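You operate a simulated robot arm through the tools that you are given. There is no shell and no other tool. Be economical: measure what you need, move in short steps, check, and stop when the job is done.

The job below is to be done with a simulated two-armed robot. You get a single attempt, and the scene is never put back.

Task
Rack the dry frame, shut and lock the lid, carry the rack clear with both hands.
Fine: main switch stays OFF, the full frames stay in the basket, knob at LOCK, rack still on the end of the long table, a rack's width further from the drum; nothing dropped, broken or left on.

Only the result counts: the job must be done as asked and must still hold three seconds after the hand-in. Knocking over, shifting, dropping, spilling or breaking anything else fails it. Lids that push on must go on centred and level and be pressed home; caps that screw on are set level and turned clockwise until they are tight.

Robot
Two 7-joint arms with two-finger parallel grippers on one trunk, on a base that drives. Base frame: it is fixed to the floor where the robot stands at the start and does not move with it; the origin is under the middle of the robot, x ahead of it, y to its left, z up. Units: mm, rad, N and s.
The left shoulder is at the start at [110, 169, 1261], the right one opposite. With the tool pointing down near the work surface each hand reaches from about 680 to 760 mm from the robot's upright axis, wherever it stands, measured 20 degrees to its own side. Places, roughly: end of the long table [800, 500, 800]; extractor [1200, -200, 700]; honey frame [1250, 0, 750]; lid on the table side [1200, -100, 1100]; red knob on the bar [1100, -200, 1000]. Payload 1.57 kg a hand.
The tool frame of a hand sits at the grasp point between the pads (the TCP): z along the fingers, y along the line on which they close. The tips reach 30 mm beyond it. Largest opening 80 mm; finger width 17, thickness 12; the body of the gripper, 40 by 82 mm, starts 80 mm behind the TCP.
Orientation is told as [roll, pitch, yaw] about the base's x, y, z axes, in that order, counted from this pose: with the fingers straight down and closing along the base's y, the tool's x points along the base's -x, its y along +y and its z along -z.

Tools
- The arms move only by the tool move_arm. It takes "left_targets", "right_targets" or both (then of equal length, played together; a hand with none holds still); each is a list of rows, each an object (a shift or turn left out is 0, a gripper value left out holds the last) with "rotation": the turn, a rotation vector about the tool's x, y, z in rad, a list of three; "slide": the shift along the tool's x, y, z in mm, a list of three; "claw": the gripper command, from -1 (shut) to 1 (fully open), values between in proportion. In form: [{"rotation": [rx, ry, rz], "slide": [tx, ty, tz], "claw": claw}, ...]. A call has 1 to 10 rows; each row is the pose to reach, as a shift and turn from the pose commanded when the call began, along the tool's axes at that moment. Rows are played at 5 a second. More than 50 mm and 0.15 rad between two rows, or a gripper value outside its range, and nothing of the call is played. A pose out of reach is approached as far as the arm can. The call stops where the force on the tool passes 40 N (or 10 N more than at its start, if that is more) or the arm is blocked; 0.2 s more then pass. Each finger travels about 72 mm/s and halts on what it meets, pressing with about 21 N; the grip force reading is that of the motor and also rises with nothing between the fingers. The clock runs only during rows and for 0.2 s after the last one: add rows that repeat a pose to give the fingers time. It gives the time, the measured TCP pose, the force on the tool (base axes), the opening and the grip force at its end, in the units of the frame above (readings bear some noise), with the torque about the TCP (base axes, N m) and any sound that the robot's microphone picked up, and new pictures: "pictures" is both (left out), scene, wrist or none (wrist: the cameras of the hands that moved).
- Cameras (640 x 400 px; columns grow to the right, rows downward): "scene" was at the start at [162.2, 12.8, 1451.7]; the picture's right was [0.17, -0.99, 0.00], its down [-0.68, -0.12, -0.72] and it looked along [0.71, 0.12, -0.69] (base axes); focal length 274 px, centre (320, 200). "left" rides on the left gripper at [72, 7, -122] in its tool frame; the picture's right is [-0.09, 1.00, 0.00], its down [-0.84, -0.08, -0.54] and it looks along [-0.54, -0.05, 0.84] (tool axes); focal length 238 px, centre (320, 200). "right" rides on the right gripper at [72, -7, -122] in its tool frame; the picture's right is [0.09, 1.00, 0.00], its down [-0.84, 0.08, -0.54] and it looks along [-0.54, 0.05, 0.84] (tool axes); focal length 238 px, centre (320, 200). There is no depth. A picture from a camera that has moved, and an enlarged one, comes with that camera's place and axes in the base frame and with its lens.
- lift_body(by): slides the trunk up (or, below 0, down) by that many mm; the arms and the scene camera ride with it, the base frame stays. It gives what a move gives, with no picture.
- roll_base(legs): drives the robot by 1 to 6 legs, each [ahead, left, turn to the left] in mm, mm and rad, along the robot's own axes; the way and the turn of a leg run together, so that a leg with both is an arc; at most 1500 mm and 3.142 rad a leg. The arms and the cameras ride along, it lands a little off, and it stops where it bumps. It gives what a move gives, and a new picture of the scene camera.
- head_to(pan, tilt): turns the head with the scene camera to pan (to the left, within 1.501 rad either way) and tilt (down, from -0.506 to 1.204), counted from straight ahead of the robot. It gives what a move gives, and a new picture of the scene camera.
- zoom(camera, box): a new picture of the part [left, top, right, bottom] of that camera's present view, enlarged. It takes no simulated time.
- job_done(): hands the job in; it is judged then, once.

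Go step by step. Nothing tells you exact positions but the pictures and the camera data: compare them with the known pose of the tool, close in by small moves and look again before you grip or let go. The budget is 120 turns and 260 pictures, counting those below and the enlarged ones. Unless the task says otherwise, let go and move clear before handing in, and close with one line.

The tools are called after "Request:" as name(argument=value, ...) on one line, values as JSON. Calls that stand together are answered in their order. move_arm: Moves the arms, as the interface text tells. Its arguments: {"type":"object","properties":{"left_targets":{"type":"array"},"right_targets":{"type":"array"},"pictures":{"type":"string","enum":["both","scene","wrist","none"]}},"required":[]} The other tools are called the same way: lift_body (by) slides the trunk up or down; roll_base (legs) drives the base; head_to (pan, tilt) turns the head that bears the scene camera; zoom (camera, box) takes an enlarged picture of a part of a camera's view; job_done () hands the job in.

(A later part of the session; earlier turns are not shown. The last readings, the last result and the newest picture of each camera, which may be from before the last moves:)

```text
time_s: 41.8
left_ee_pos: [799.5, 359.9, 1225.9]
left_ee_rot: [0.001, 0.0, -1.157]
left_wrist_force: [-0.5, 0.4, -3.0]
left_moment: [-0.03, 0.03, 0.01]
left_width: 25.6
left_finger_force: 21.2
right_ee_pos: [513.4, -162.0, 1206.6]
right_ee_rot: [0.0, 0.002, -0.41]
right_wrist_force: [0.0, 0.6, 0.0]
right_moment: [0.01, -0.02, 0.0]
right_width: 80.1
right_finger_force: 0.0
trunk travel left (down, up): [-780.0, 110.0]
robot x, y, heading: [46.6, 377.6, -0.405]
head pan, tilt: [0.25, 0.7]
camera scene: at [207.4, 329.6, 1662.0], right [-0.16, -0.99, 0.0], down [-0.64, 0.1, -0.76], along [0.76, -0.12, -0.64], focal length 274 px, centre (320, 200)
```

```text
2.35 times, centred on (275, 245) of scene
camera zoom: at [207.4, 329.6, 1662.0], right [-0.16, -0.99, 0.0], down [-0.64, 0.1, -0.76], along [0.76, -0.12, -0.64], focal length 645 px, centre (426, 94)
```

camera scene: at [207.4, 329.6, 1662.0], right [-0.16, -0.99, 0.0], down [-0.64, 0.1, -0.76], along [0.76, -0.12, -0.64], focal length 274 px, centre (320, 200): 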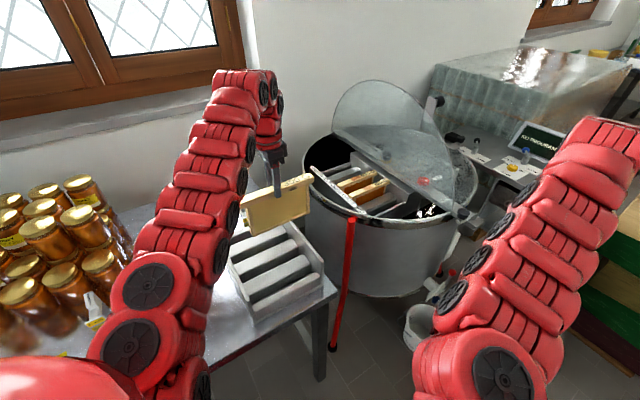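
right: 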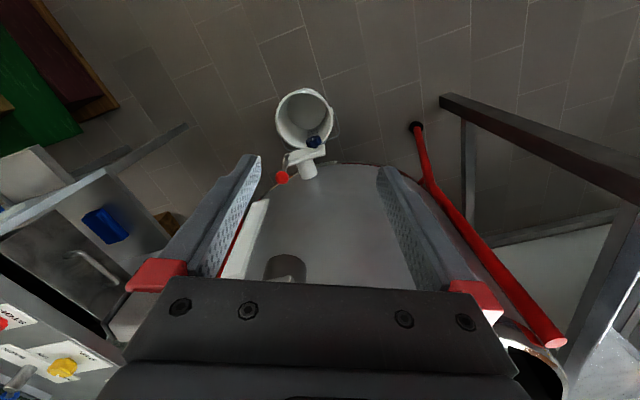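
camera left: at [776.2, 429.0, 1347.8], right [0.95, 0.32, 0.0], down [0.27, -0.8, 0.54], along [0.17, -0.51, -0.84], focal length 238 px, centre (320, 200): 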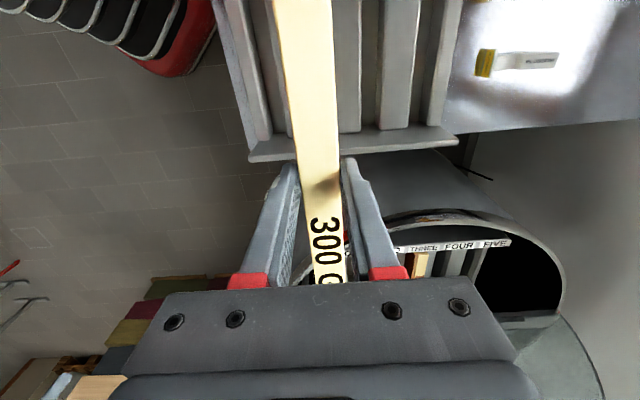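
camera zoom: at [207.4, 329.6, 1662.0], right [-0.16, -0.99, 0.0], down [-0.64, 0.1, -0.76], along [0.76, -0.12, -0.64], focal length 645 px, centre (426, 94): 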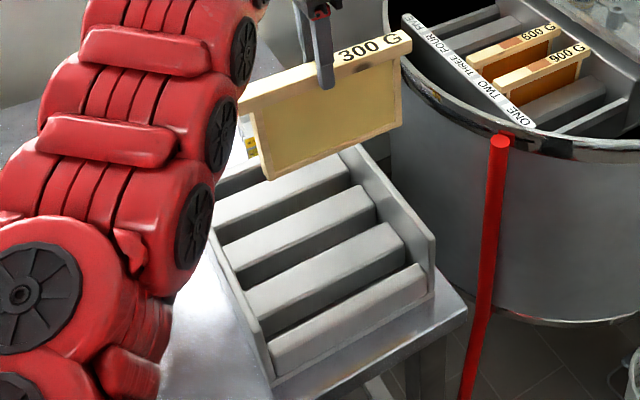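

The rack is parallel to the frame (within a degree); its walls' tops are near z≈994 and its centre line is about 46 mm further left of the hand. I'll shift, lower a little and check.

Request:
roll_base(legs=[[-33, 31, 0]])

Request:
lift_body(by=-60)

Request:
move_arm(left_targets=[{"slide": [0, 0, 0]}], pictures="both")

Request:
zoom(camera="scene", box=[190, 150, 350, 330])

Request:
zoom(camera="left", box=[150, 0, 490, 212])

```text
time_s: 42.7
left_ee_pos: [783.5, 396.0, 1224.0]
left_ee_rot: [-0.001, 0.006, -1.159]
left_wrist_force: [0.0, -0.3, -3.6]
left_moment: [0.08, 0.03, 0.02]
left_width: 25.6
left_finger_force: 20.7
right_ee_pos: [496.9, -125.8, 1204.3]
right_ee_rot: [0.004, 0.002, -0.41]
right_wrist_force: [0.9, -0.5, -0.4]
right_moment: [0.02, 0.03, 0.01]
right_width: 80.0
right_finger_force: 0.2
trunk travel left (down, up): [-780.0, 110.0]
robot x, y, heading: [30.6, 415.8, -0.402]
head pan, tilt: [0.25, 0.7]
camera scene: at [192.8, 364.2, 1661.4], right [-0.16, -0.99, 0.0], down [-0.64, 0.1, -0.76], along [0.75, -0.12, -0.65], focal length 274 px, centre (320, 200)
```

scene: 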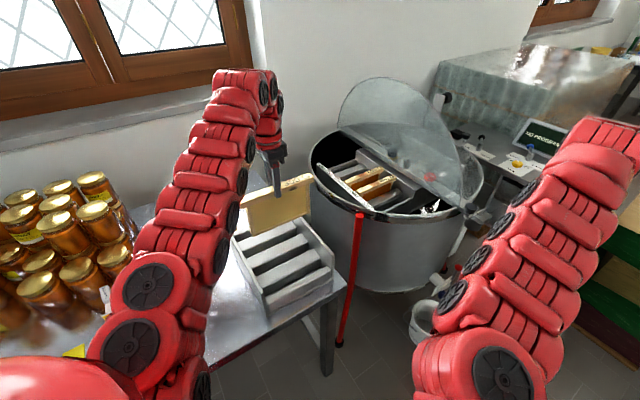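

```text
time_s: 43.7
left_ee_pos: [781.8, 398.5, 1165.7]
left_ee_rot: [-0.002, 0.002, -1.158]
left_wrist_force: [-0.3, 0.0, -3.0]
left_moment: [0.06, 0.01, 0.0]
left_width: 25.6
left_finger_force: 20.4
right_ee_pos: [495.6, -123.1, 1147.8]
right_ee_rot: [0.003, 0.002, -0.41]
right_wrist_force: [-0.7, -0.2, -0.8]
right_moment: [-0.01, 0.03, -0.01]
right_width: 80.0
right_finger_force: 0.1
trunk travel left (down, up): [-720.0, 170.0]
robot x, y, heading: [29.7, 419.2, -0.405]
head pan, tilt: [0.25, 0.7]
```

```text
time_s: 44.1
left_ee_pos: [782.1, 400.1, 1165.6]
left_ee_rot: [-0.001, 0.0, -1.158]
left_wrist_force: [0.3, -0.4, -3.1]
left_moment: [0.08, -0.04, -0.01]
left_width: 25.9
left_finger_force: 20.2
right_ee_pos: [495.7, -123.2, 1148.0]
right_ee_rot: [0.0, 0.001, -0.411]
right_wrist_force: [0.0, 0.5, -0.1]
right_moment: [0.0, 0.04, 0.03]
right_width: 80.2
right_finger_force: 0.1
trunk travel left (down, up): [-720.0, 170.0]
robot x, y, heading: [30.6, 417.0, -0.41]
head pan, tilt: [0.25, 0.7]
camera scene: at [189.8, 370.9, 1602.1], right [-0.16, -0.99, 0.0], down [-0.64, 0.1, -0.76], along [0.76, -0.12, -0.64], focal length 274 px, centre (320, 200)
camera left: at [758.5, 470.1, 1287.9], right [0.95, 0.32, 0.0], down [0.27, -0.8, 0.54], along [0.17, -0.51, -0.84], focal length 238 px, centre (320, 200)
```

scene: 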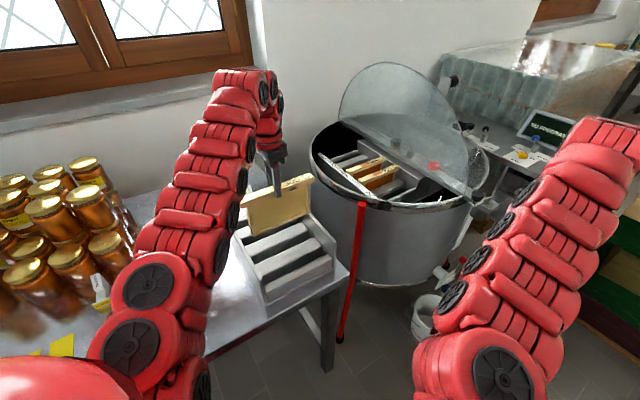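
left: 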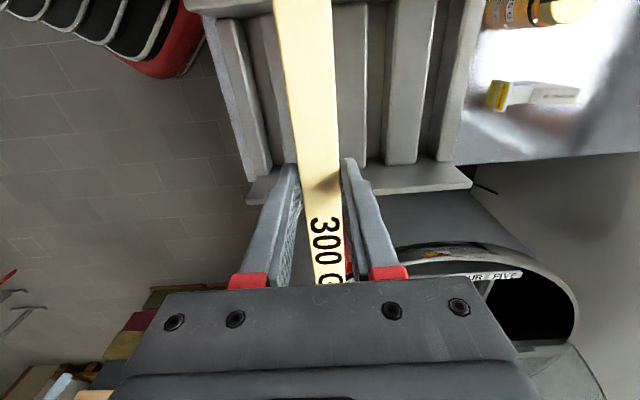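

```text
2.22 times, centred on (270, 240) of scene
camera zoom: at [189.8, 370.9, 1602.1], right [-0.16, -0.99, 0.0], down [-0.64, 0.1, -0.76], along [0.76, -0.12, -0.64], focal length 609 px, centre (431, 111)
```

zoom: 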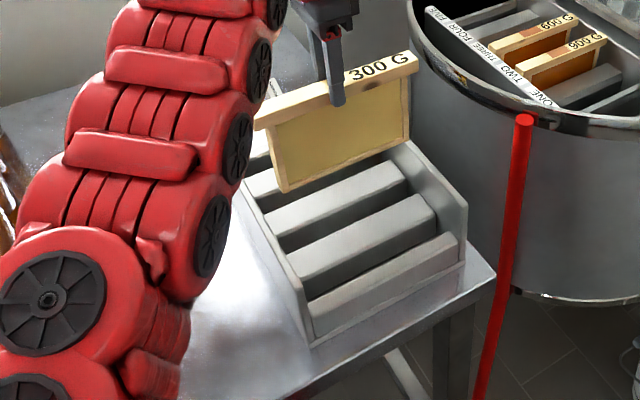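

```text
1.88 times, centred on (320, 106) of left
camera zoom: at [758.5, 470.1, 1287.9], right [0.95, 0.32, 0.0], down [0.27, -0.8, 0.54], along [0.17, -0.51, -0.84], focal length 449 px, centre (320, 377)
```

zoom: 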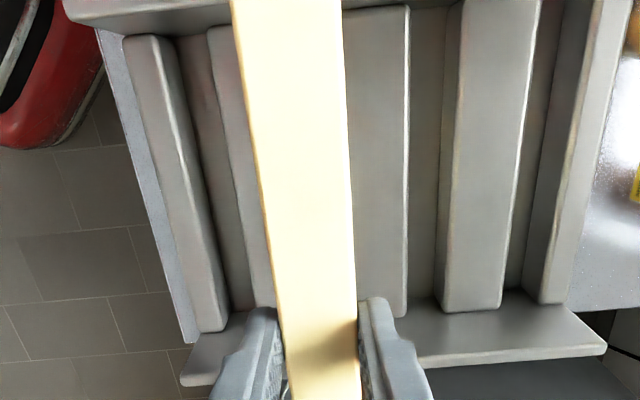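

Aligned in the slot direction; the frame needs ~7 mm more to the left to be centred between the walls. Shift and lower a bit.

Request:
move_arm(left_targets=[{"slide": [7.5, 0, 0]}, {"slide": [7.5, 0, 0]}], pictures="none")

Request:
lift_body(by=-35)

Request:
zoom(camera="scene", box=[190, 130, 350, 330])

Request:
zoom(camera="left", box=[150, 0, 490, 212])

```text
time_s: 44.7
left_ee_pos: [778.4, 406.7, 1166.1]
left_ee_rot: [-0.001, 0.001, -1.159]
left_wrist_force: [0.2, 0.1, -2.6]
left_moment: [0.02, 0.0, -0.05]
left_width: 26.0
left_finger_force: 20.6
right_ee_pos: [494.5, -123.4, 1146.7]
right_ee_rot: [0.0, 0.001, -0.41]
right_wrist_force: [0.9, -0.3, 0.2]
right_moment: [0.04, 0.01, -0.03]
right_width: 79.8
right_finger_force: 0.1
trunk travel left (down, up): [-720.0, 170.0]
robot x, y, heading: [29.8, 416.1, -0.405]
head pan, tilt: [0.25, 0.7]
```

```text
time_s: 45.5
left_ee_pos: [777.9, 407.4, 1131.5]
left_ee_rot: [0.0, 0.0, -1.157]
left_wrist_force: [-0.6, -0.4, -2.9]
left_moment: [0.05, -0.01, 0.01]
left_width: 25.5
left_finger_force: 21.0
right_ee_pos: [495.1, -121.6, 1112.8]
right_ee_rot: [0.0, 0.0, -0.41]
right_wrist_force: [-0.3, 0.7, -0.4]
right_moment: [0.01, 0.0, 0.01]
right_width: 80.1
right_finger_force: 0.0
trunk travel left (down, up): [-685.0, 205.0]
robot x, y, heading: [34.9, 416.4, -0.407]
head pan, tilt: [0.25, 0.7]
```

```text
2.00 times, centred on (270, 230) of scene
camera zoom: at [189.1, 371.1, 1567.1], right [-0.16, -0.99, 0.0], down [-0.64, 0.1, -0.76], along [0.76, -0.12, -0.64], focal length 548 px, centre (420, 140)
```

zoom: 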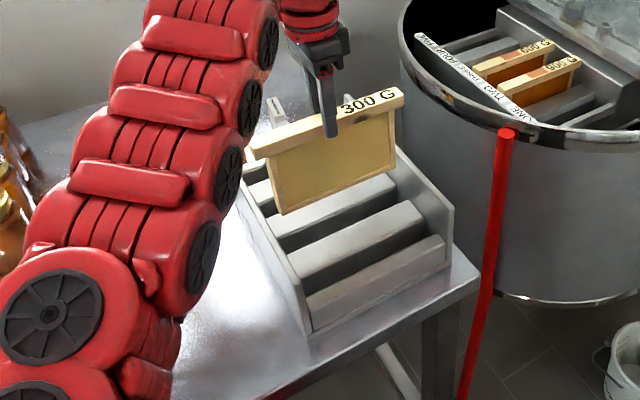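

```text
1.88 times, centred on (320, 106) of left
camera zoom: at [755.1, 477.0, 1253.4], right [0.95, 0.32, 0.0], down [0.27, -0.8, 0.54], along [0.17, -0.51, -0.84], focal length 449 px, centre (320, 377)
```

zoom: 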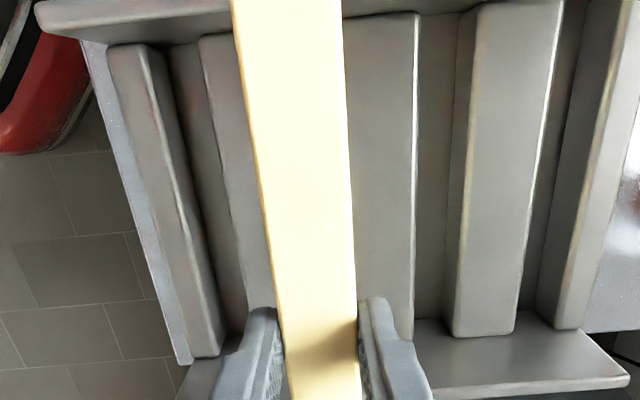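

Request:
move_arm(left_targets=[{"slide": [0, 1.5, 10]}, {"slide": [0, 1.5, 18]}, {"slide": [0, 1.5, 18]}], pictures="none")

Request:
zoom(camera="scene", box=[230, 160, 330, 260])

Request:
zoom(camera="left", box=[180, 0, 440, 170])

```text
time_s: 46.3
left_ee_pos: [780.0, 406.6, 1113.2]
left_ee_rot: [-0.003, -0.001, -1.16]
left_wrist_force: [-0.9, -0.9, -2.9]
left_moment: [0.01, 0.02, 0.0]
left_width: 25.7
left_finger_force: 20.7
right_ee_pos: [494.3, -122.0, 1112.3]
right_ee_rot: [-0.001, 0.001, -0.41]
right_wrist_force: [-0.1, -0.2, 0.6]
right_moment: [-0.01, -0.05, -0.03]
right_width: 79.9
right_finger_force: 0.2
trunk travel left (down, up): [-685.0, 205.0]
robot x, y, heading: [31.6, 414.7, -0.407]
head pan, tilt: [0.25, 0.7]
```

```text
4.00 times, centred on (280, 210) of scene
camera zoom: at [189.8, 370.4, 1567.0], right [-0.16, -0.99, 0.0], down [-0.64, 0.1, -0.76], along [0.76, -0.12, -0.64], focal length 1097 px, centre (480, 160)
```

zoom: 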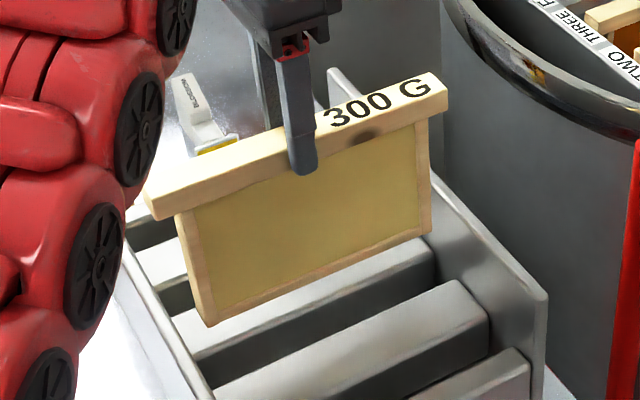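

```text
2.35 times, centred on (310, 85) of left
camera zoom: at [756.9, 476.9, 1235.3], right [0.95, 0.31, 0.0], down [0.27, -0.8, 0.54], along [0.17, -0.51, -0.84], focal length 561 px, centre (344, 471)
```

zoom: 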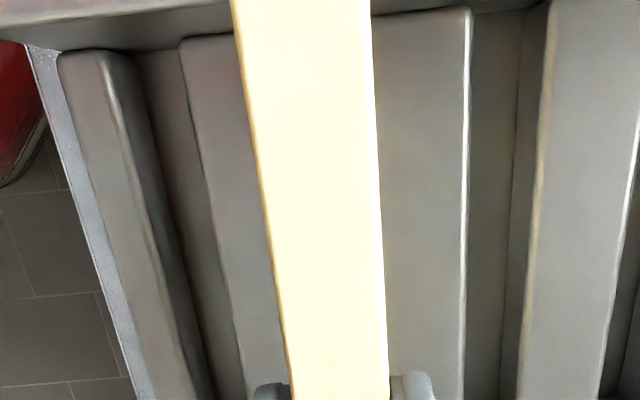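

Well lined up over the second slot. Lowering with force watch.

Request:
move_arm(left_targets=[{"slide": [0, 0.5, 10]}, {"slide": [0, 0.5, 20]}, {"slide": [0, 0.5, 30]}, {"slide": [0, 0.5, 40]}], pictures="none")

Request:
zoom(camera="scene", box=[230, 160, 330, 260])

```text
time_s: 47.3
left_ee_pos: [779.8, 406.4, 1073.8]
left_ee_rot: [0.001, 0.0, -1.16]
left_wrist_force: [-0.3, -0.4, -3.2]
left_moment: [0.02, 0.06, 0.03]
left_width: 25.7
left_finger_force: 21.3
right_ee_pos: [495.1, -122.7, 1112.5]
right_ee_rot: [0.001, 0.001, -0.411]
right_wrist_force: [-0.4, 0.2, 0.4]
right_moment: [-0.01, 0.03, -0.02]
right_width: 80.3
right_finger_force: 0.1
trunk travel left (down, up): [-685.0, 205.0]
robot x, y, heading: [31.5, 415.0, -0.41]
head pan, tilt: [0.25, 0.7]
```

```text
4.00 times, centred on (280, 210) of scene
camera zoom: at [190.0, 370.7, 1567.0], right [-0.16, -0.99, 0.0], down [-0.64, 0.1, -0.76], along [0.75, -0.12, -0.64], focal length 1097 px, centre (480, 160)
```

zoom: 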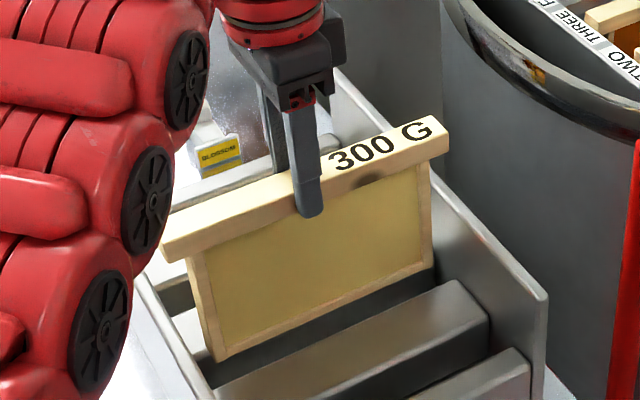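

Request:
move_arm(left_targets=[{"slide": [0, 0, 8]}, {"slide": [0, 0, 16]}, {"slide": [0, 0, 24]}], pictures="none")

Request:
zoom(camera="scene", box=[230, 160, 330, 260])

```text
time_s: 48.1
left_ee_pos: [780.2, 408.5, 1049.4]
left_ee_rot: [-0.002, -0.001, -1.157]
left_wrist_force: [0.2, 1.1, -2.5]
left_moment: [-0.01, 0.0, -0.02]
left_width: 25.3
left_finger_force: 21.1
right_ee_pos: [495.2, -121.4, 1113.1]
right_ee_rot: [0.0, 0.001, -0.409]
right_wrist_force: [0.8, -0.4, -0.3]
right_moment: [0.02, -0.03, -0.02]
right_width: 80.0
right_finger_force: 0.0
trunk travel left (down, up): [-685.0, 205.0]
robot x, y, heading: [28.4, 418.9, -0.407]
head pan, tilt: [0.25, 0.7]
```

```text
4.00 times, centred on (280, 210) of scene
camera zoom: at [189.8, 370.6, 1567.0], right [-0.16, -0.99, 0.0], down [-0.64, 0.1, -0.76], along [0.76, -0.12, -0.64], focal length 1097 px, centre (480, 160)
```

zoom: 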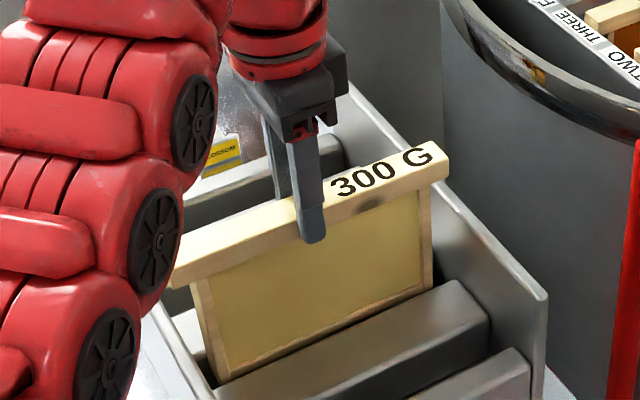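

Request:
move_arm(left_targets=[{"slide": [0, 0, 6]}, {"slide": [0, 0, 12]}, {"slide": [0, 0, 18]}, {"slide": [0, 0, 24]}], pictures="none")

Request:
zoom(camera="scene", box=[230, 160, 330, 260])

```text
time_s: 49.1
left_ee_pos: [780.9, 406.7, 1025.6]
left_ee_rot: [-0.002, 0.002, -1.156]
left_wrist_force: [-0.6, -0.4, -3.4]
left_moment: [0.02, -0.01, -0.01]
left_width: 25.6
left_finger_force: 21.1
right_ee_pos: [494.9, -121.7, 1111.7]
right_ee_rot: [0.001, 0.0, -0.411]
right_wrist_force: [0.2, -0.7, 0.0]
right_moment: [0.01, -0.03, -0.01]
right_width: 80.0
right_finger_force: 0.0
trunk travel left (down, up): [-685.0, 205.0]
robot x, y, heading: [26.2, 415.7, -0.404]
head pan, tilt: [0.25, 0.7]
```

```text
4.00 times, centred on (280, 210) of scene
camera zoom: at [189.9, 370.6, 1567.0], right [-0.16, -0.99, 0.0], down [-0.64, 0.1, -0.76], along [0.76, -0.12, -0.64], focal length 1097 px, centre (480, 160)
```

zoom: 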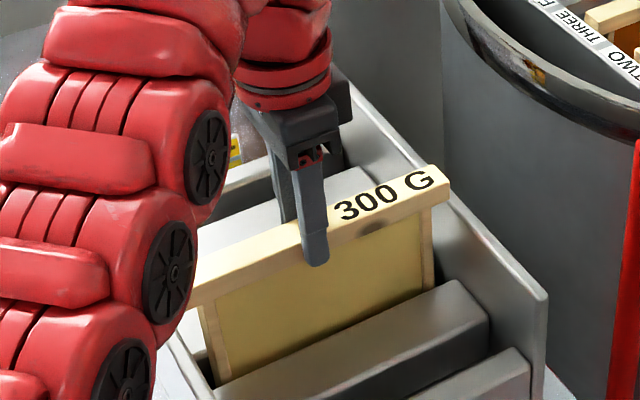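

Request:
move_arm(left_targets=[{"slide": [0, 0, 8]}, {"slide": [0, 0, 16]}, {"slide": [0, 0, 24]}, {"slide": [0, 0, 32]}], pictures="none")

Request:
zoom(camera="scene", box=[230, 160, 330, 260])

```text
time_s: 50.1
left_ee_pos: [779.1, 409.7, 995.1]
left_ee_rot: [0.001, 0.0, -1.157]
left_wrist_force: [5.4, 1.5, 20.5]
left_moment: [0.54, -0.28, 0.03]
left_width: 25.4
left_finger_force: 21.8
right_ee_pos: [492.8, -122.6, 1112.9]
right_ee_rot: [0.001, -0.002, -0.412]
right_wrist_force: [-0.5, -0.1, 0.0]
right_moment: [-0.01, 0.0, -0.03]
right_width: 79.9
right_finger_force: 0.0
trunk travel left (down, up): [-685.0, 205.0]
robot x, y, heading: [30.4, 415.1, -0.403]
head pan, tilt: [0.25, 0.7]
```

```text
4.00 times, centred on (280, 210) of scene
camera zoom: at [186.8, 371.3, 1567.6], right [-0.16, -0.99, 0.0], down [-0.63, 0.1, -0.77], along [0.76, -0.12, -0.64], focal length 1097 px, centre (480, 160)
```

zoom: 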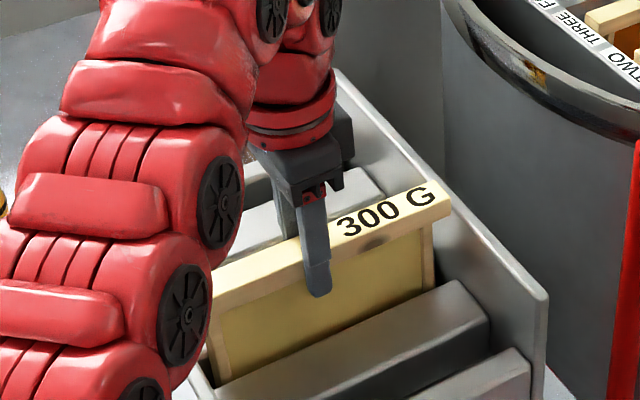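

Contact at about 20 N. I'll relieve and look at how the frame sits.

Request:
move_arm(left_targets=[{"slide": [0, 0, -2]}, {"slide": [0, 0, -2]}], pictures="wrist")

Request:
head_to(pan=0.3, tilt=0.8)

Request:
zoom(camera="left", box=[180, 0, 440, 170])

```text
time_s: 50.7
left_ee_pos: [779.4, 407.6, 996.1]
left_ee_rot: [-0.001, 0.0, -1.156]
left_wrist_force: [1.3, 3.9, 7.4]
left_moment: [-0.21, -0.36, 0.15]
left_width: 25.7
left_finger_force: 21.1
right_ee_pos: [492.9, -122.3, 1112.0]
right_ee_rot: [0.0, 0.001, -0.408]
right_wrist_force: [-0.2, 0.5, 1.3]
right_moment: [-0.05, -0.01, -0.02]
right_width: 79.9
right_finger_force: 0.1
trunk travel left (down, up): [-685.0, 205.0]
robot x, y, heading: [29.1, 417.6, -0.403]
head pan, tilt: [0.25, 0.7]
camera left: at [755.4, 478.2, 1117.5], right [0.95, 0.32, 0.0], down [0.27, -0.8, 0.54], along [0.17, -0.51, -0.84], focal length 238 px, centre (320, 200)
```

left: 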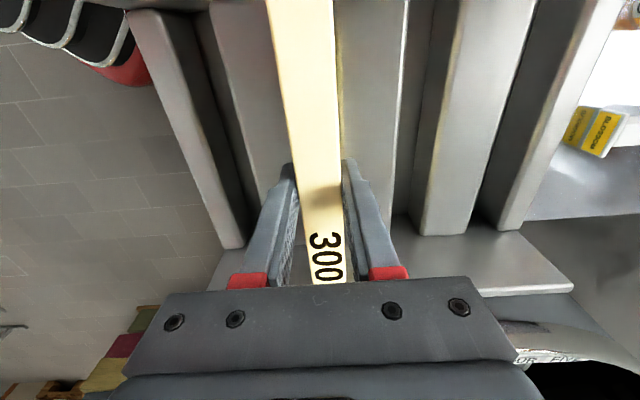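

```text
time_s: 51.4
left_ee_pos: [778.8, 407.2, 995.6]
left_ee_rot: [-0.002, 0.0, -1.159]
left_wrist_force: [-0.1, 2.6, 2.1]
left_moment: [0.21, 0.03, -0.04]
left_width: 25.5
left_finger_force: 21.2
right_ee_pos: [494.6, -121.5, 1112.5]
right_ee_rot: [0.001, 0.0, -0.41]
right_wrist_force: [0.5, -0.5, 0.5]
right_moment: [-0.03, 0.02, -0.03]
right_width: 79.9
right_finger_force: 0.0
trunk travel left (down, up): [-685.0, 205.0]
robot x, y, heading: [31.0, 417.4, -0.405]
head pan, tilt: [0.3, 0.799]
camera scene: at [185.1, 375.8, 1558.9], right [-0.11, -0.99, 0.0], down [-0.71, 0.08, -0.7], along [0.69, -0.07, -0.72], focal length 274 px, centre (320, 200)
```

scene: 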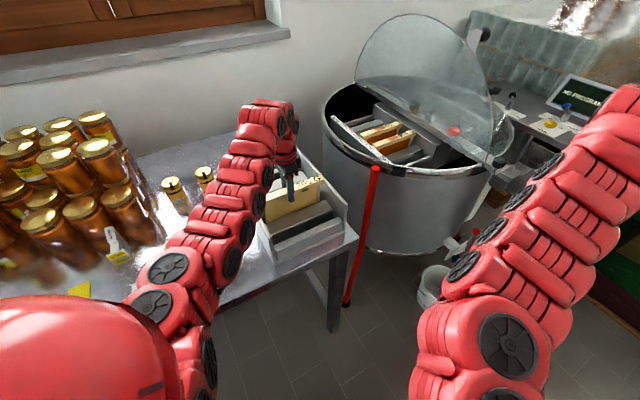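

```text
2.35 times, centred on (310, 85) of left
camera zoom: at [755.9, 477.4, 1117.5], right [0.95, 0.31, 0.0], down [0.27, -0.8, 0.54], along [0.17, -0.51, -0.84], focal length 561 px, centre (344, 471)
```

zoom: 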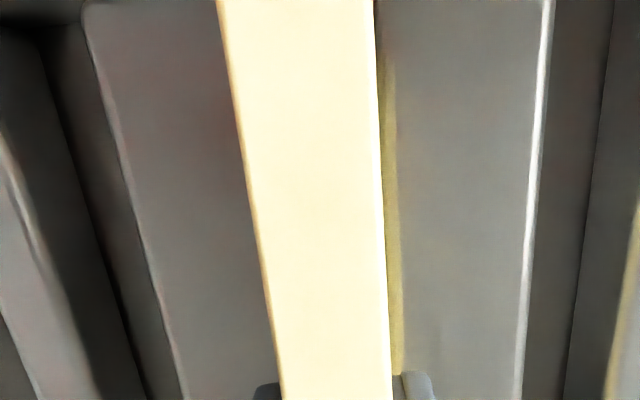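

Request:
zoom(camera="scene", box=[250, 160, 350, 260])

Request:
zoom(camera="left", box=[200, 0, 360, 100])

```text
4.00 times, centred on (300, 210) of scene
camera zoom: at [185.1, 375.8, 1558.9], right [-0.11, -0.99, 0.0], down [-0.71, 0.08, -0.7], along [0.69, -0.07, -0.72], focal length 1097 px, centre (400, 160)
```

zoom: 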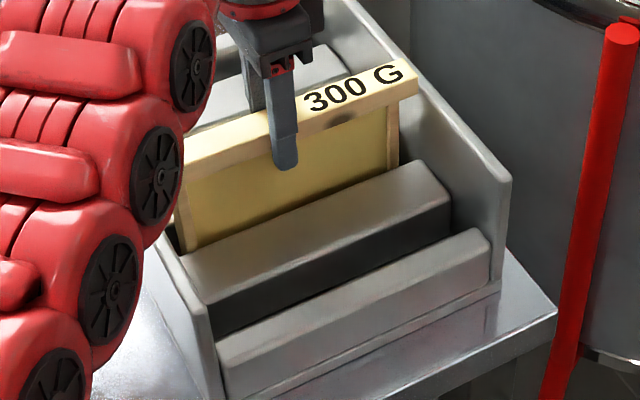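

```text
4.00 times, centred on (280, 50) of left
camera zoom: at [755.9, 477.4, 1117.5], right [0.95, 0.31, 0.0], down [0.27, -0.8, 0.54], along [0.17, -0.51, -0.84], focal length 953 px, centre (480, 800)
```

zoom: 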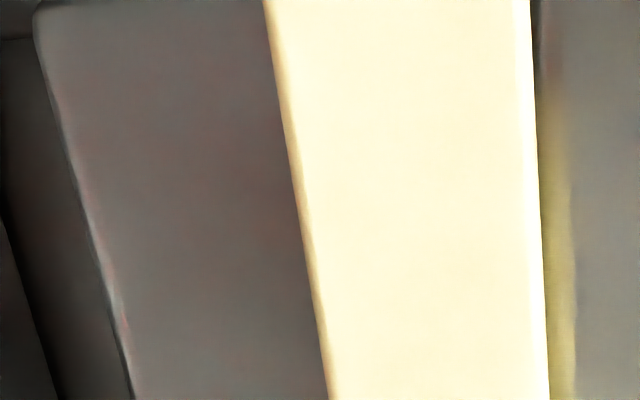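

The frame stands level in the slot, same as in the basket. Releasing slowly and checking.

Request:
move_arm(left_targets=[{"claw": -0.2}, {"claw": 0.2}, {"claw": 0.2}, {"claw": 0.2}], pictures="wrist")

Request:
zoom(camera="scene", box=[250, 160, 350, 260])

```text
time_s: 52.4
left_ee_pos: [780.2, 407.5, 996.5]
left_ee_rot: [0.0, 0.001, -1.156]
left_wrist_force: [-0.2, 0.3, 0.0]
left_moment: [0.01, -0.02, 0.01]
left_width: 48.1
left_finger_force: 0.0
right_ee_pos: [495.0, -121.6, 1112.1]
right_ee_rot: [0.001, -0.002, -0.409]
right_wrist_force: [0.6, -0.5, -0.3]
right_moment: [0.0, -0.03, 0.0]
right_width: 80.1
right_finger_force: 0.0
trunk travel left (down, up): [-685.0, 205.0]
robot x, y, heading: [30.7, 415.3, -0.408]
head pan, tilt: [0.3, 0.799]
camera left: at [756.4, 477.3, 1117.7], right [0.95, 0.32, 0.0], down [0.27, -0.8, 0.54], along [0.17, -0.51, -0.84], focal length 238 px, centre (320, 200)
```

left: 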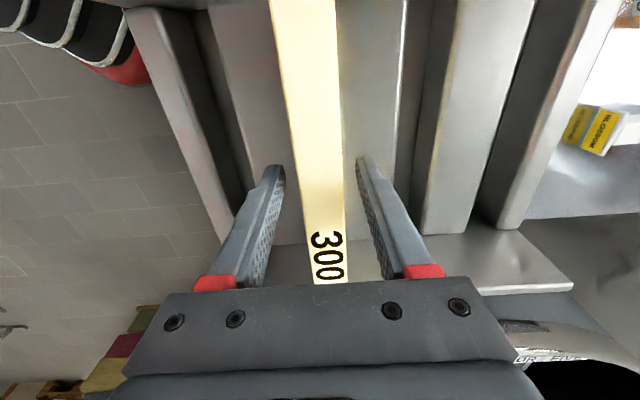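

```text
4.00 times, centred on (300, 210) of scene
camera zoom: at [185.5, 375.4, 1558.8], right [-0.11, -0.99, 0.0], down [-0.71, 0.08, -0.7], along [0.69, -0.07, -0.72], focal length 1097 px, centre (400, 160)
```

zoom: 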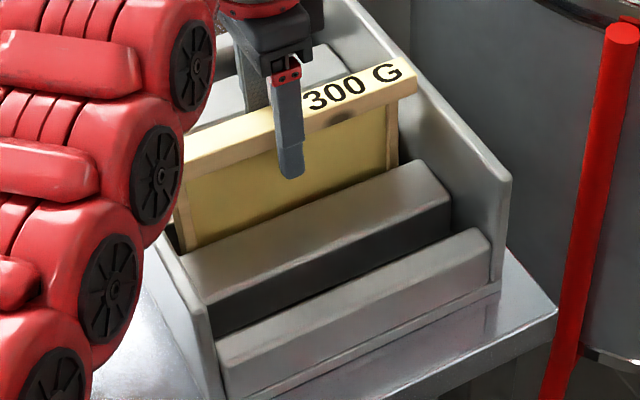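

Frame stands by itself. Withdraw upward and look from above.

Request:
move_arm(left_targets=[{"slide": [0, 0, -20], "claw": 0.4}, {"slide": [0, 0, -40]}, {"slide": [0, 0, -60]}], pictures="none")

Request:
lift_body(by=190)

Request:
move_arm(left_targets=[{"claw": 1}], pictures="both")

```text
time_s: 53.2
left_ee_pos: [780.1, 407.5, 1055.8]
left_ee_rot: [-0.002, 0.001, -1.159]
left_wrist_force: [-0.1, -0.3, 0.2]
left_moment: [-0.01, -0.01, 0.0]
left_width: 56.0
left_finger_force: 0.1
right_ee_pos: [493.2, -123.1, 1112.7]
right_ee_rot: [0.0, 0.0, -0.41]
right_wrist_force: [-0.1, -0.2, -2.0]
right_moment: [0.0, -0.03, 0.0]
right_width: 79.9
right_finger_force: 0.1
trunk travel left (down, up): [-685.0, 205.0]
robot x, y, heading: [27.6, 417.8, -0.406]
head pan, tilt: [0.3, 0.799]
```

```text
time_s: 55.3
left_ee_pos: [780.4, 407.9, 1245.8]
left_ee_rot: [-0.002, 0.003, -1.157]
left_wrist_force: [-1.0, 0.6, -0.2]
left_moment: [-0.01, 0.02, 0.01]
left_width: 56.0
left_finger_force: 0.0
right_ee_pos: [494.5, -123.0, 1302.2]
right_ee_rot: [0.0, -0.001, -0.411]
right_wrist_force: [-0.5, 0.8, -0.2]
right_moment: [0.01, -0.03, 0.0]
right_width: 79.8
right_finger_force: 0.0
trunk travel left (down, up): [-875.0, 15.0]
robot x, y, heading: [31.8, 416.5, -0.406]
head pan, tilt: [0.3, 0.799]
```

```text
time_s: 55.7
left_ee_pos: [779.9, 407.4, 1246.9]
left_ee_rot: [-0.001, 0.001, -1.157]
left_wrist_force: [-0.4, -0.2, -0.4]
left_moment: [0.03, 0.02, 0.03]
left_width: 80.1
left_finger_force: 0.1
right_ee_pos: [494.2, -122.5, 1301.6]
right_ee_rot: [0.0, -0.001, -0.409]
right_wrist_force: [0.0, 0.6, -0.4]
right_moment: [0.0, -0.04, 0.01]
right_width: 80.1
right_finger_force: 0.1
trunk travel left (down, up): [-875.0, 15.0]
robot x, y, heading: [28.8, 417.0, -0.402]
head pan, tilt: [0.3, 0.799]
camera scene: at [185.4, 375.4, 1748.8], right [-0.11, -0.99, 0.0], down [-0.71, 0.08, -0.7], along [0.69, -0.07, -0.72], focal length 274 px, centre (320, 200)
camera left: at [756.7, 476.9, 1368.3], right [0.95, 0.32, 0.0], down [0.27, -0.8, 0.54], along [0.17, -0.51, -0.84], focal length 238 px, centre (320, 200)
```

scene: 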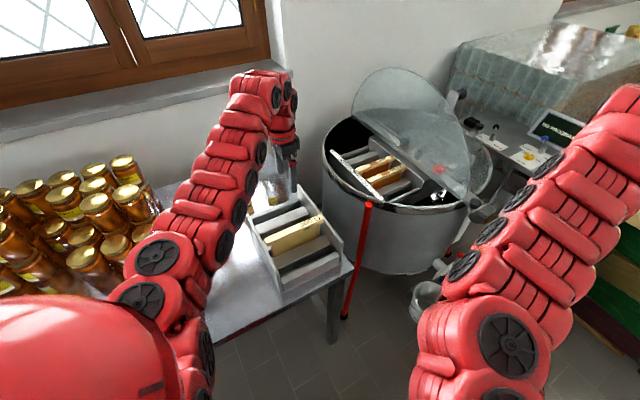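
left: 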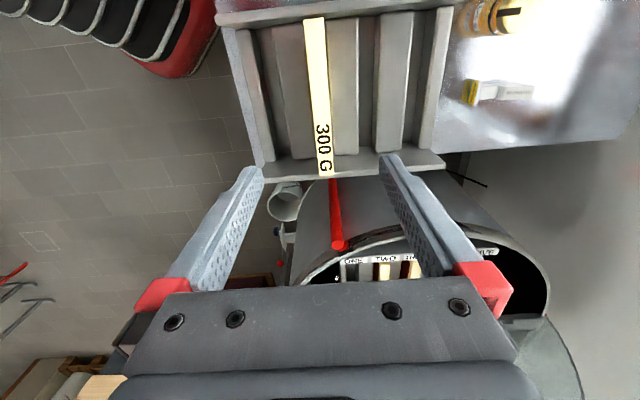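

Request:
zoom(camera="left", box=[200, 0, 480, 190])

Request:
zoom(camera="scene", box=[330, 50, 530, 260])

```text
2.11 times, centred on (340, 95) of left
camera zoom: at [756.7, 476.9, 1368.3], right [0.95, 0.32, 0.0], down [0.27, -0.8, 0.54], along [0.17, -0.51, -0.84], focal length 502 px, centre (278, 421)
```

zoom: 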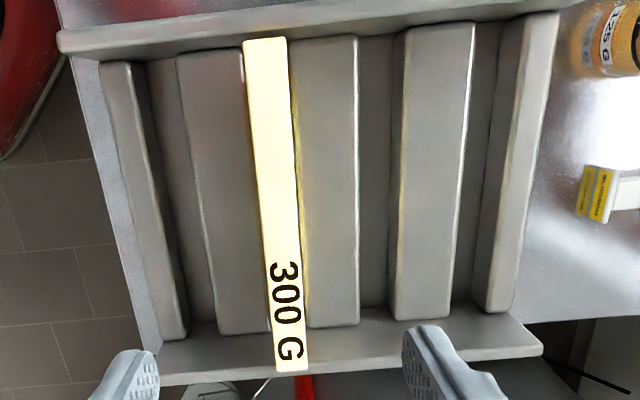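

```text
1.90 times, centred on (430, 155) of scene
camera zoom: at [185.4, 375.4, 1748.8], right [-0.11, -0.99, 0.0], down [-0.71, 0.08, -0.7], along [0.69, -0.07, -0.72], focal length 522 px, centre (110, 286)
```

zoom: 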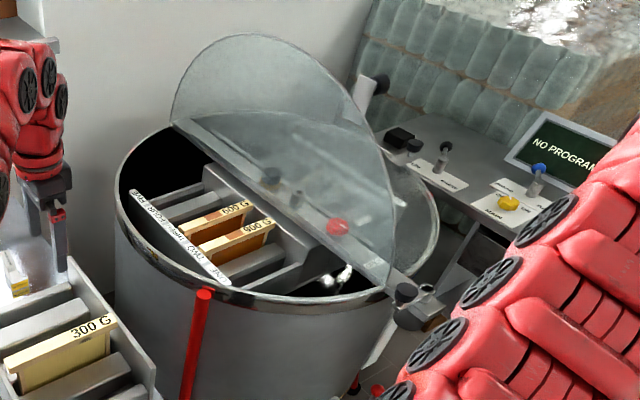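

The dry frame is in the rack. Next the lid: I'll go round with heading aligned to the hinge bar (≈0.41 rad), keeping clear of the jars.

Request:
roll_base(legs=[[-230, -98, 0], [0, 0, 0.815], [-323, -743, 0], [200, -87, 0]])

Request:
head_to(pan=-0.1, tilt=0.6)

Request:
zoom(camera="scene", box=[220, 80, 460, 280])

```text
time_s: 64.8
left_ee_pos: [514.1, 150.6, 1246.7]
left_ee_rot: [-0.001, -0.002, -0.349]
left_wrist_force: [-0.3, -0.1, 0.3]
left_moment: [0.03, 0.01, -0.04]
left_width: 79.6
left_finger_force: 0.1
right_ee_pos: [701.7, -421.9, 1304.1]
right_ee_rot: [0.0, -0.002, 0.4]
right_wrist_force: [-0.5, -0.4, -0.4]
right_moment: [-0.01, 0.0, -0.02]
right_width: 80.1
right_finger_force: 0.0
trunk travel left (down, up): [-875.0, 15.0]
robot x, y, heading: [-5.7, -388.4, 0.406]
head pan, tilt: [0.3, 0.799]
camera scene: at [126.3, -303.5, 1749.1], right [0.65, -0.76, 0.0], down [-0.55, -0.46, -0.7], along [0.53, 0.45, -0.72], focal length 274 px, centre (320, 200)
```

scene: 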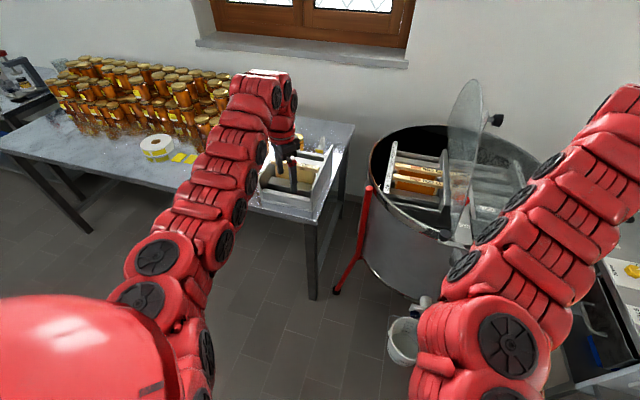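

```text
time_s: 65.6
left_ee_pos: [516.9, 150.8, 1246.5]
left_ee_rot: [-0.002, 0.001, -0.348]
left_wrist_force: [0.1, 1.1, 0.6]
left_moment: [-0.01, 0.01, -0.01]
left_width: 80.0
left_finger_force: 0.1
right_ee_pos: [704.7, -422.5, 1302.0]
right_ee_rot: [-0.001, 0.002, 0.399]
right_wrist_force: [0.5, 0.4, -0.2]
right_moment: [0.0, -0.03, 0.0]
right_width: 79.8
right_finger_force: 0.1
trunk travel left (down, up): [-875.0, 15.0]
robot x, y, heading: [-6.4, -383.8, 0.403]
head pan, tilt: [-0.099, 0.6]
camera scene: at [152.7, -329.1, 1765.6], right [0.3, -0.95, 0.0], down [-0.54, -0.17, -0.82], along [0.79, 0.25, -0.57], focal length 274 px, centre (320, 200)
```

scene: 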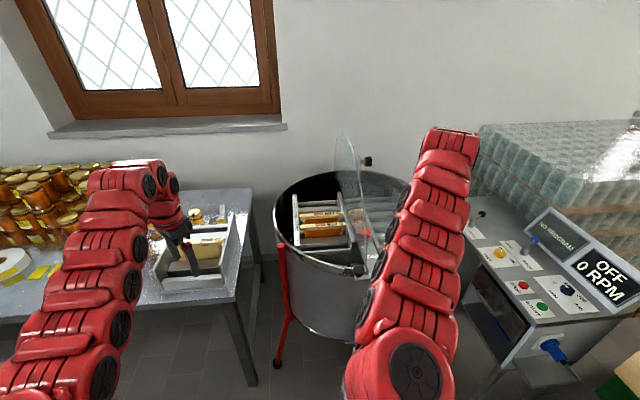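

```text
2.00 times, centred on (340, 180) of scene
camera zoom: at [152.7, -329.1, 1765.6], right [0.3, -0.95, 0.0], down [-0.54, -0.17, -0.82], along [0.79, 0.25, -0.57], focal length 548 px, centre (280, 240)
```

zoom: 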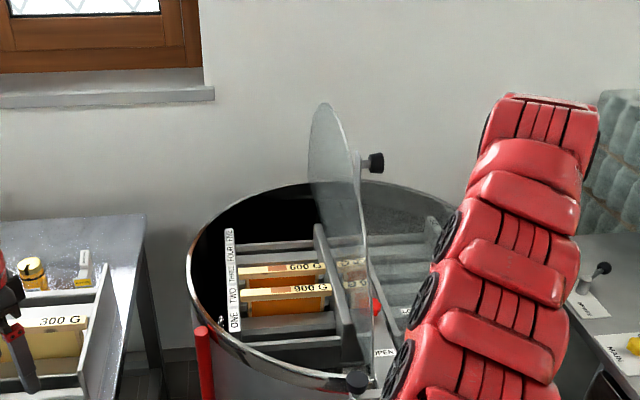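

The lid stands roughly vertical and edge-on from here. I'll turn the right hand to point forward so it can straddle the lid's edge and swing it down.

Request:
move_arm(right_targets=[{"rotation": [0, -0.14, 0]}, {"rotation": [0, -0.28, 0]}, {"rotation": [0, -0.42, 0]}, {"rotation": [0, -0.56, 0]}, {"rotation": [0, -0.7, 0]}, {"rotation": [0, -0.84, 0]}, {"rotation": [0, -0.98, 0]}, {"rotation": [0, -1.12, 0]}, {"rotation": [0, -1.26, 0]}, {"rotation": [0, -1.4, 0]}], pictures="both")

```text
time_s: 67.8
left_ee_pos: [517.1, 150.1, 1245.4]
left_ee_rot: [-0.003, 0.0, -0.347]
left_wrist_force: [-0.1, 0.1, -0.5]
left_moment: [0.0, 0.02, -0.01]
left_width: 79.8
left_finger_force: 0.1
right_ee_pos: [702.8, -418.7, 1301.9]
right_ee_rot: [-0.004, -1.399, 0.405]
right_wrist_force: [-0.2, 0.4, 0.4]
right_moment: [-0.05, 0.0, 0.03]
right_width: 80.0
right_finger_force: 0.0
right hand out of reach, approached as far as the arm can: row 2, 3, 4, 5, 6
trunk travel left (down, up): [-875.0, 15.0]
robot x, y, heading: [-9.6, -383.0, 0.404]
head pan, tilt: [-0.099, 0.6]
camera scene: at [152.7, -327.1, 1765.6], right [0.3, -0.95, 0.0], down [-0.54, -0.17, -0.82], along [0.79, 0.25, -0.57], focal length 274 px, centre (320, 200)
camera right: at [583.1, -477.4, 1251.6], right [-0.4, 0.91, -0.09], down [-0.39, -0.08, 0.92], along [0.83, 0.41, 0.39], focal length 238 px, centre (320, 200)
```

scene: 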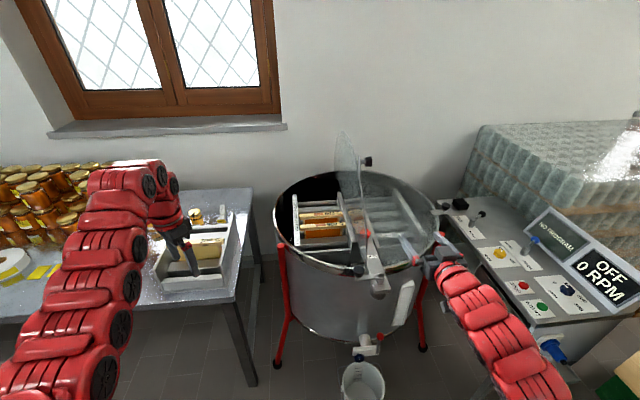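
right: 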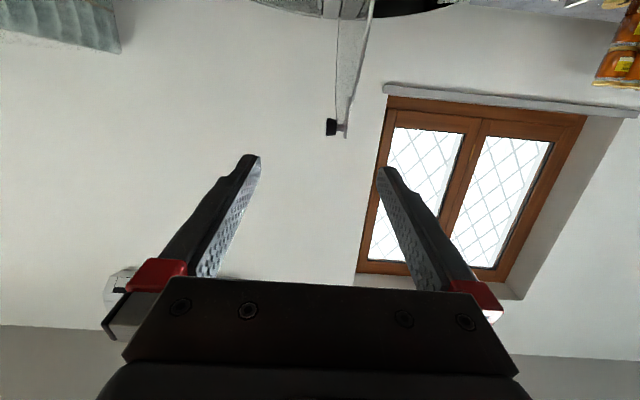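

Good, the arm now leaves the drum in view. Zoom on the bar, knob and lid.

Request:
zoom(camera="scene", box=[270, 120, 450, 300])

Request:
zoom(camera="scene", box=[335, 210, 415, 300])

Request:
zoom(camera="right", box=[240, 0, 460, 150])

```text
2.22 times, centred on (360, 210) of scene
camera zoom: at [152.7, -327.1, 1765.6], right [0.3, -0.95, 0.0], down [-0.54, -0.17, -0.82], along [0.79, 0.25, -0.57], focal length 609 px, centre (231, 178)
```

zoom: 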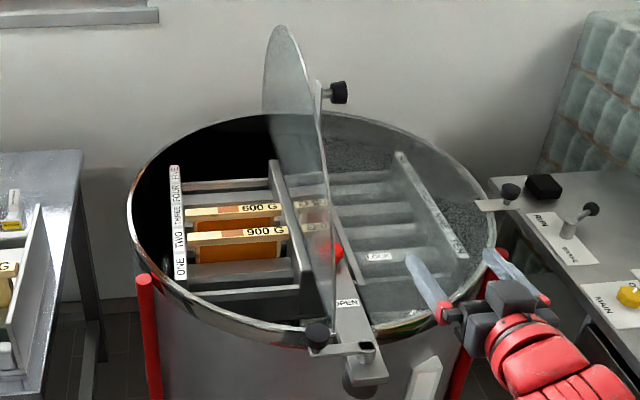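

```text
4.44 times, centred on (375, 255) of scene
camera zoom: at [152.7, -327.1, 1765.6], right [0.3, -0.95, 0.0], down [-0.54, -0.17, -0.82], along [0.79, 0.25, -0.57], focal length 1218 px, centre (76, -44)
```

zoom: 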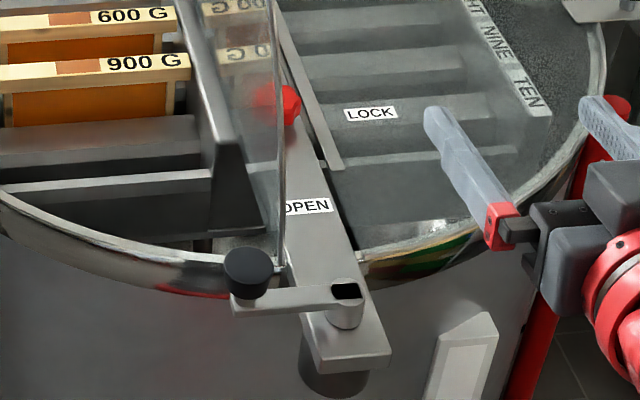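

```text
2.67 times, centred on (350, 75) of right
camera zoom: at [583.1, -477.4, 1251.6], right [-0.4, 0.91, -0.09], down [-0.39, -0.08, 0.92], along [0.83, 0.41, 0.39], focal length 636 px, centre (240, 533)
```

zoom: 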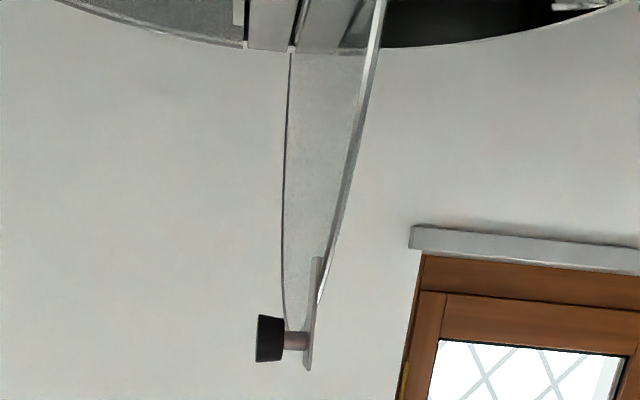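

The lid leans ~5° to the table side; apex near e2≈581, hinge near e2≈605–619. The front has a crank with black knob to avoid. Lower the trunk to 200 and approach the lid's front edge with open fingers.

Request:
lift_body(by=-100)

Request:
roll_base(legs=[[0, 60, 0], [200, 0, 0]])

Request:
move_arm(right_targets=[{"rotation": [0, -0.08, 0]}, {"rotation": [0, -0.16, 0]}], pictures="wrist")

Request:
zoom(camera="scene", box=[270, 120, 450, 300])

```text
time_s: 69.2
left_ee_pos: [516.3, 149.0, 1147.1]
left_ee_rot: [0.001, 0.0, -0.349]
left_wrist_force: [0.4, 0.0, 0.1]
left_moment: [0.0, 0.01, 0.03]
left_width: 80.0
left_finger_force: 0.2
right_ee_pos: [702.2, -422.0, 1202.8]
right_ee_rot: [0.004, -1.4, 0.396]
right_wrist_force: [0.1, 0.0, -0.5]
right_moment: [0.01, 0.01, 0.01]
right_width: 79.9
right_finger_force: 0.2
trunk travel left (down, up): [-775.0, 115.0]
robot x, y, heading: [-6.0, -386.9, 0.4]
head pan, tilt: [-0.099, 0.6]
```

```text
time_s: 71.3
left_ee_pos: [678.7, 282.8, 1146.7]
left_ee_rot: [0.001, -0.001, -0.35]
left_wrist_force: [-0.1, -0.4, 0.0]
left_moment: [0.04, -0.02, 0.03]
left_width: 79.8
left_finger_force: 0.1
right_ee_pos: [864.0, -288.7, 1202.3]
right_ee_rot: [0.001, -1.399, 0.397]
right_wrist_force: [-1.0, -0.8, 0.6]
right_moment: [-0.01, 0.0, -0.01]
right_width: 79.9
right_finger_force: 0.0
trunk travel left (down, up): [-775.0, 115.0]
robot x, y, heading: [154.3, -252.0, 0.401]
head pan, tilt: [-0.099, 0.6]
camera scene: at [313.6, -195.2, 1665.8], right [0.3, -0.96, 0.0], down [-0.54, -0.17, -0.83], along [0.79, 0.24, -0.56], focal length 274 px, centre (320, 200)
```

scene: 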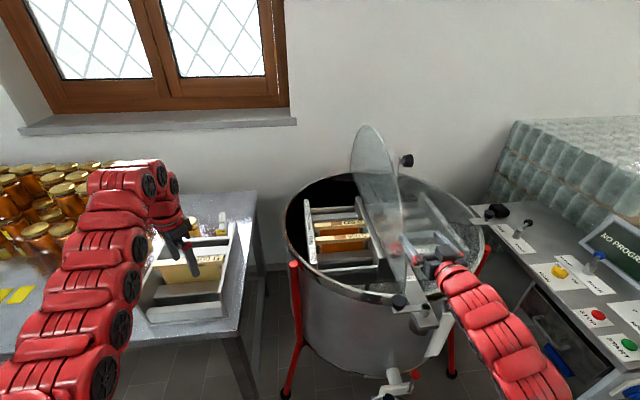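

```text
time_s: 71.9
left_ee_pos: [680.3, 282.7, 1145.9]
left_ee_rot: [-0.001, -0.001, -0.351]
left_wrist_force: [-0.6, -0.5, 1.2]
left_moment: [0.01, 0.02, 0.02]
left_width: 80.1
left_finger_force: 0.0
right_ee_pos: [865.3, -289.2, 1201.7]
right_ee_rot: [-0.02, -1.559, 0.417]
right_wrist_force: [0.1, -0.1, 0.0]
right_moment: [0.0, 0.02, -0.04]
right_width: 79.9
right_finger_force: 0.0
trunk travel left (down, up): [-775.0, 115.0]
robot x, y, heading: [155.6, -248.3, 0.398]
head pan, tilt: [-0.099, 0.6]
camera right: at [754.9, -342.5, 1131.7], right [-0.39, 0.92, -0.09], down [-0.52, -0.13, 0.84], along [0.76, 0.37, 0.53], focal length 238 px, centre (320, 200)
```

right: 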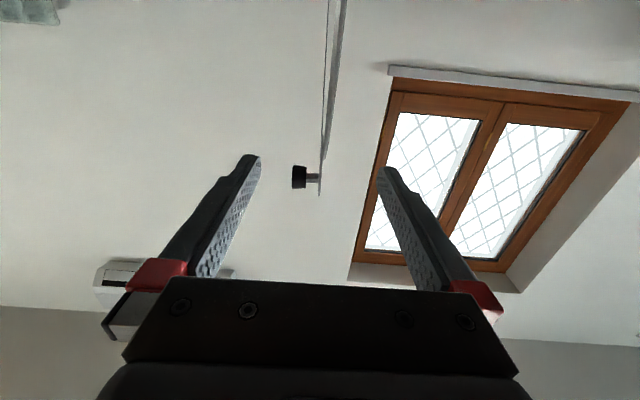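

```text
2.22 times, centred on (360, 210) of scene
camera zoom: at [314.8, -194.8, 1665.6], right [0.3, -0.96, 0.0], down [-0.54, -0.17, -0.82], along [0.79, 0.24, -0.57], focal length 609 px, centre (231, 178)
```

zoom: 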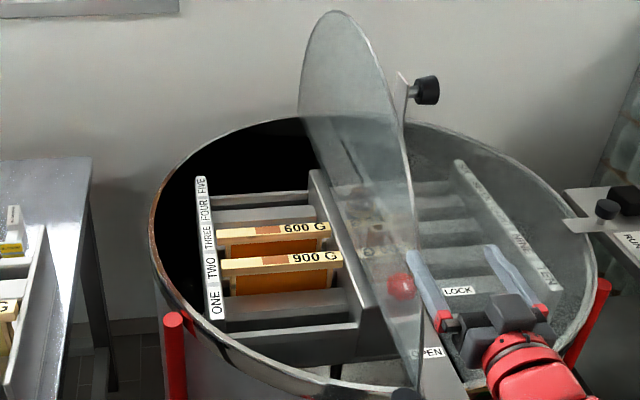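

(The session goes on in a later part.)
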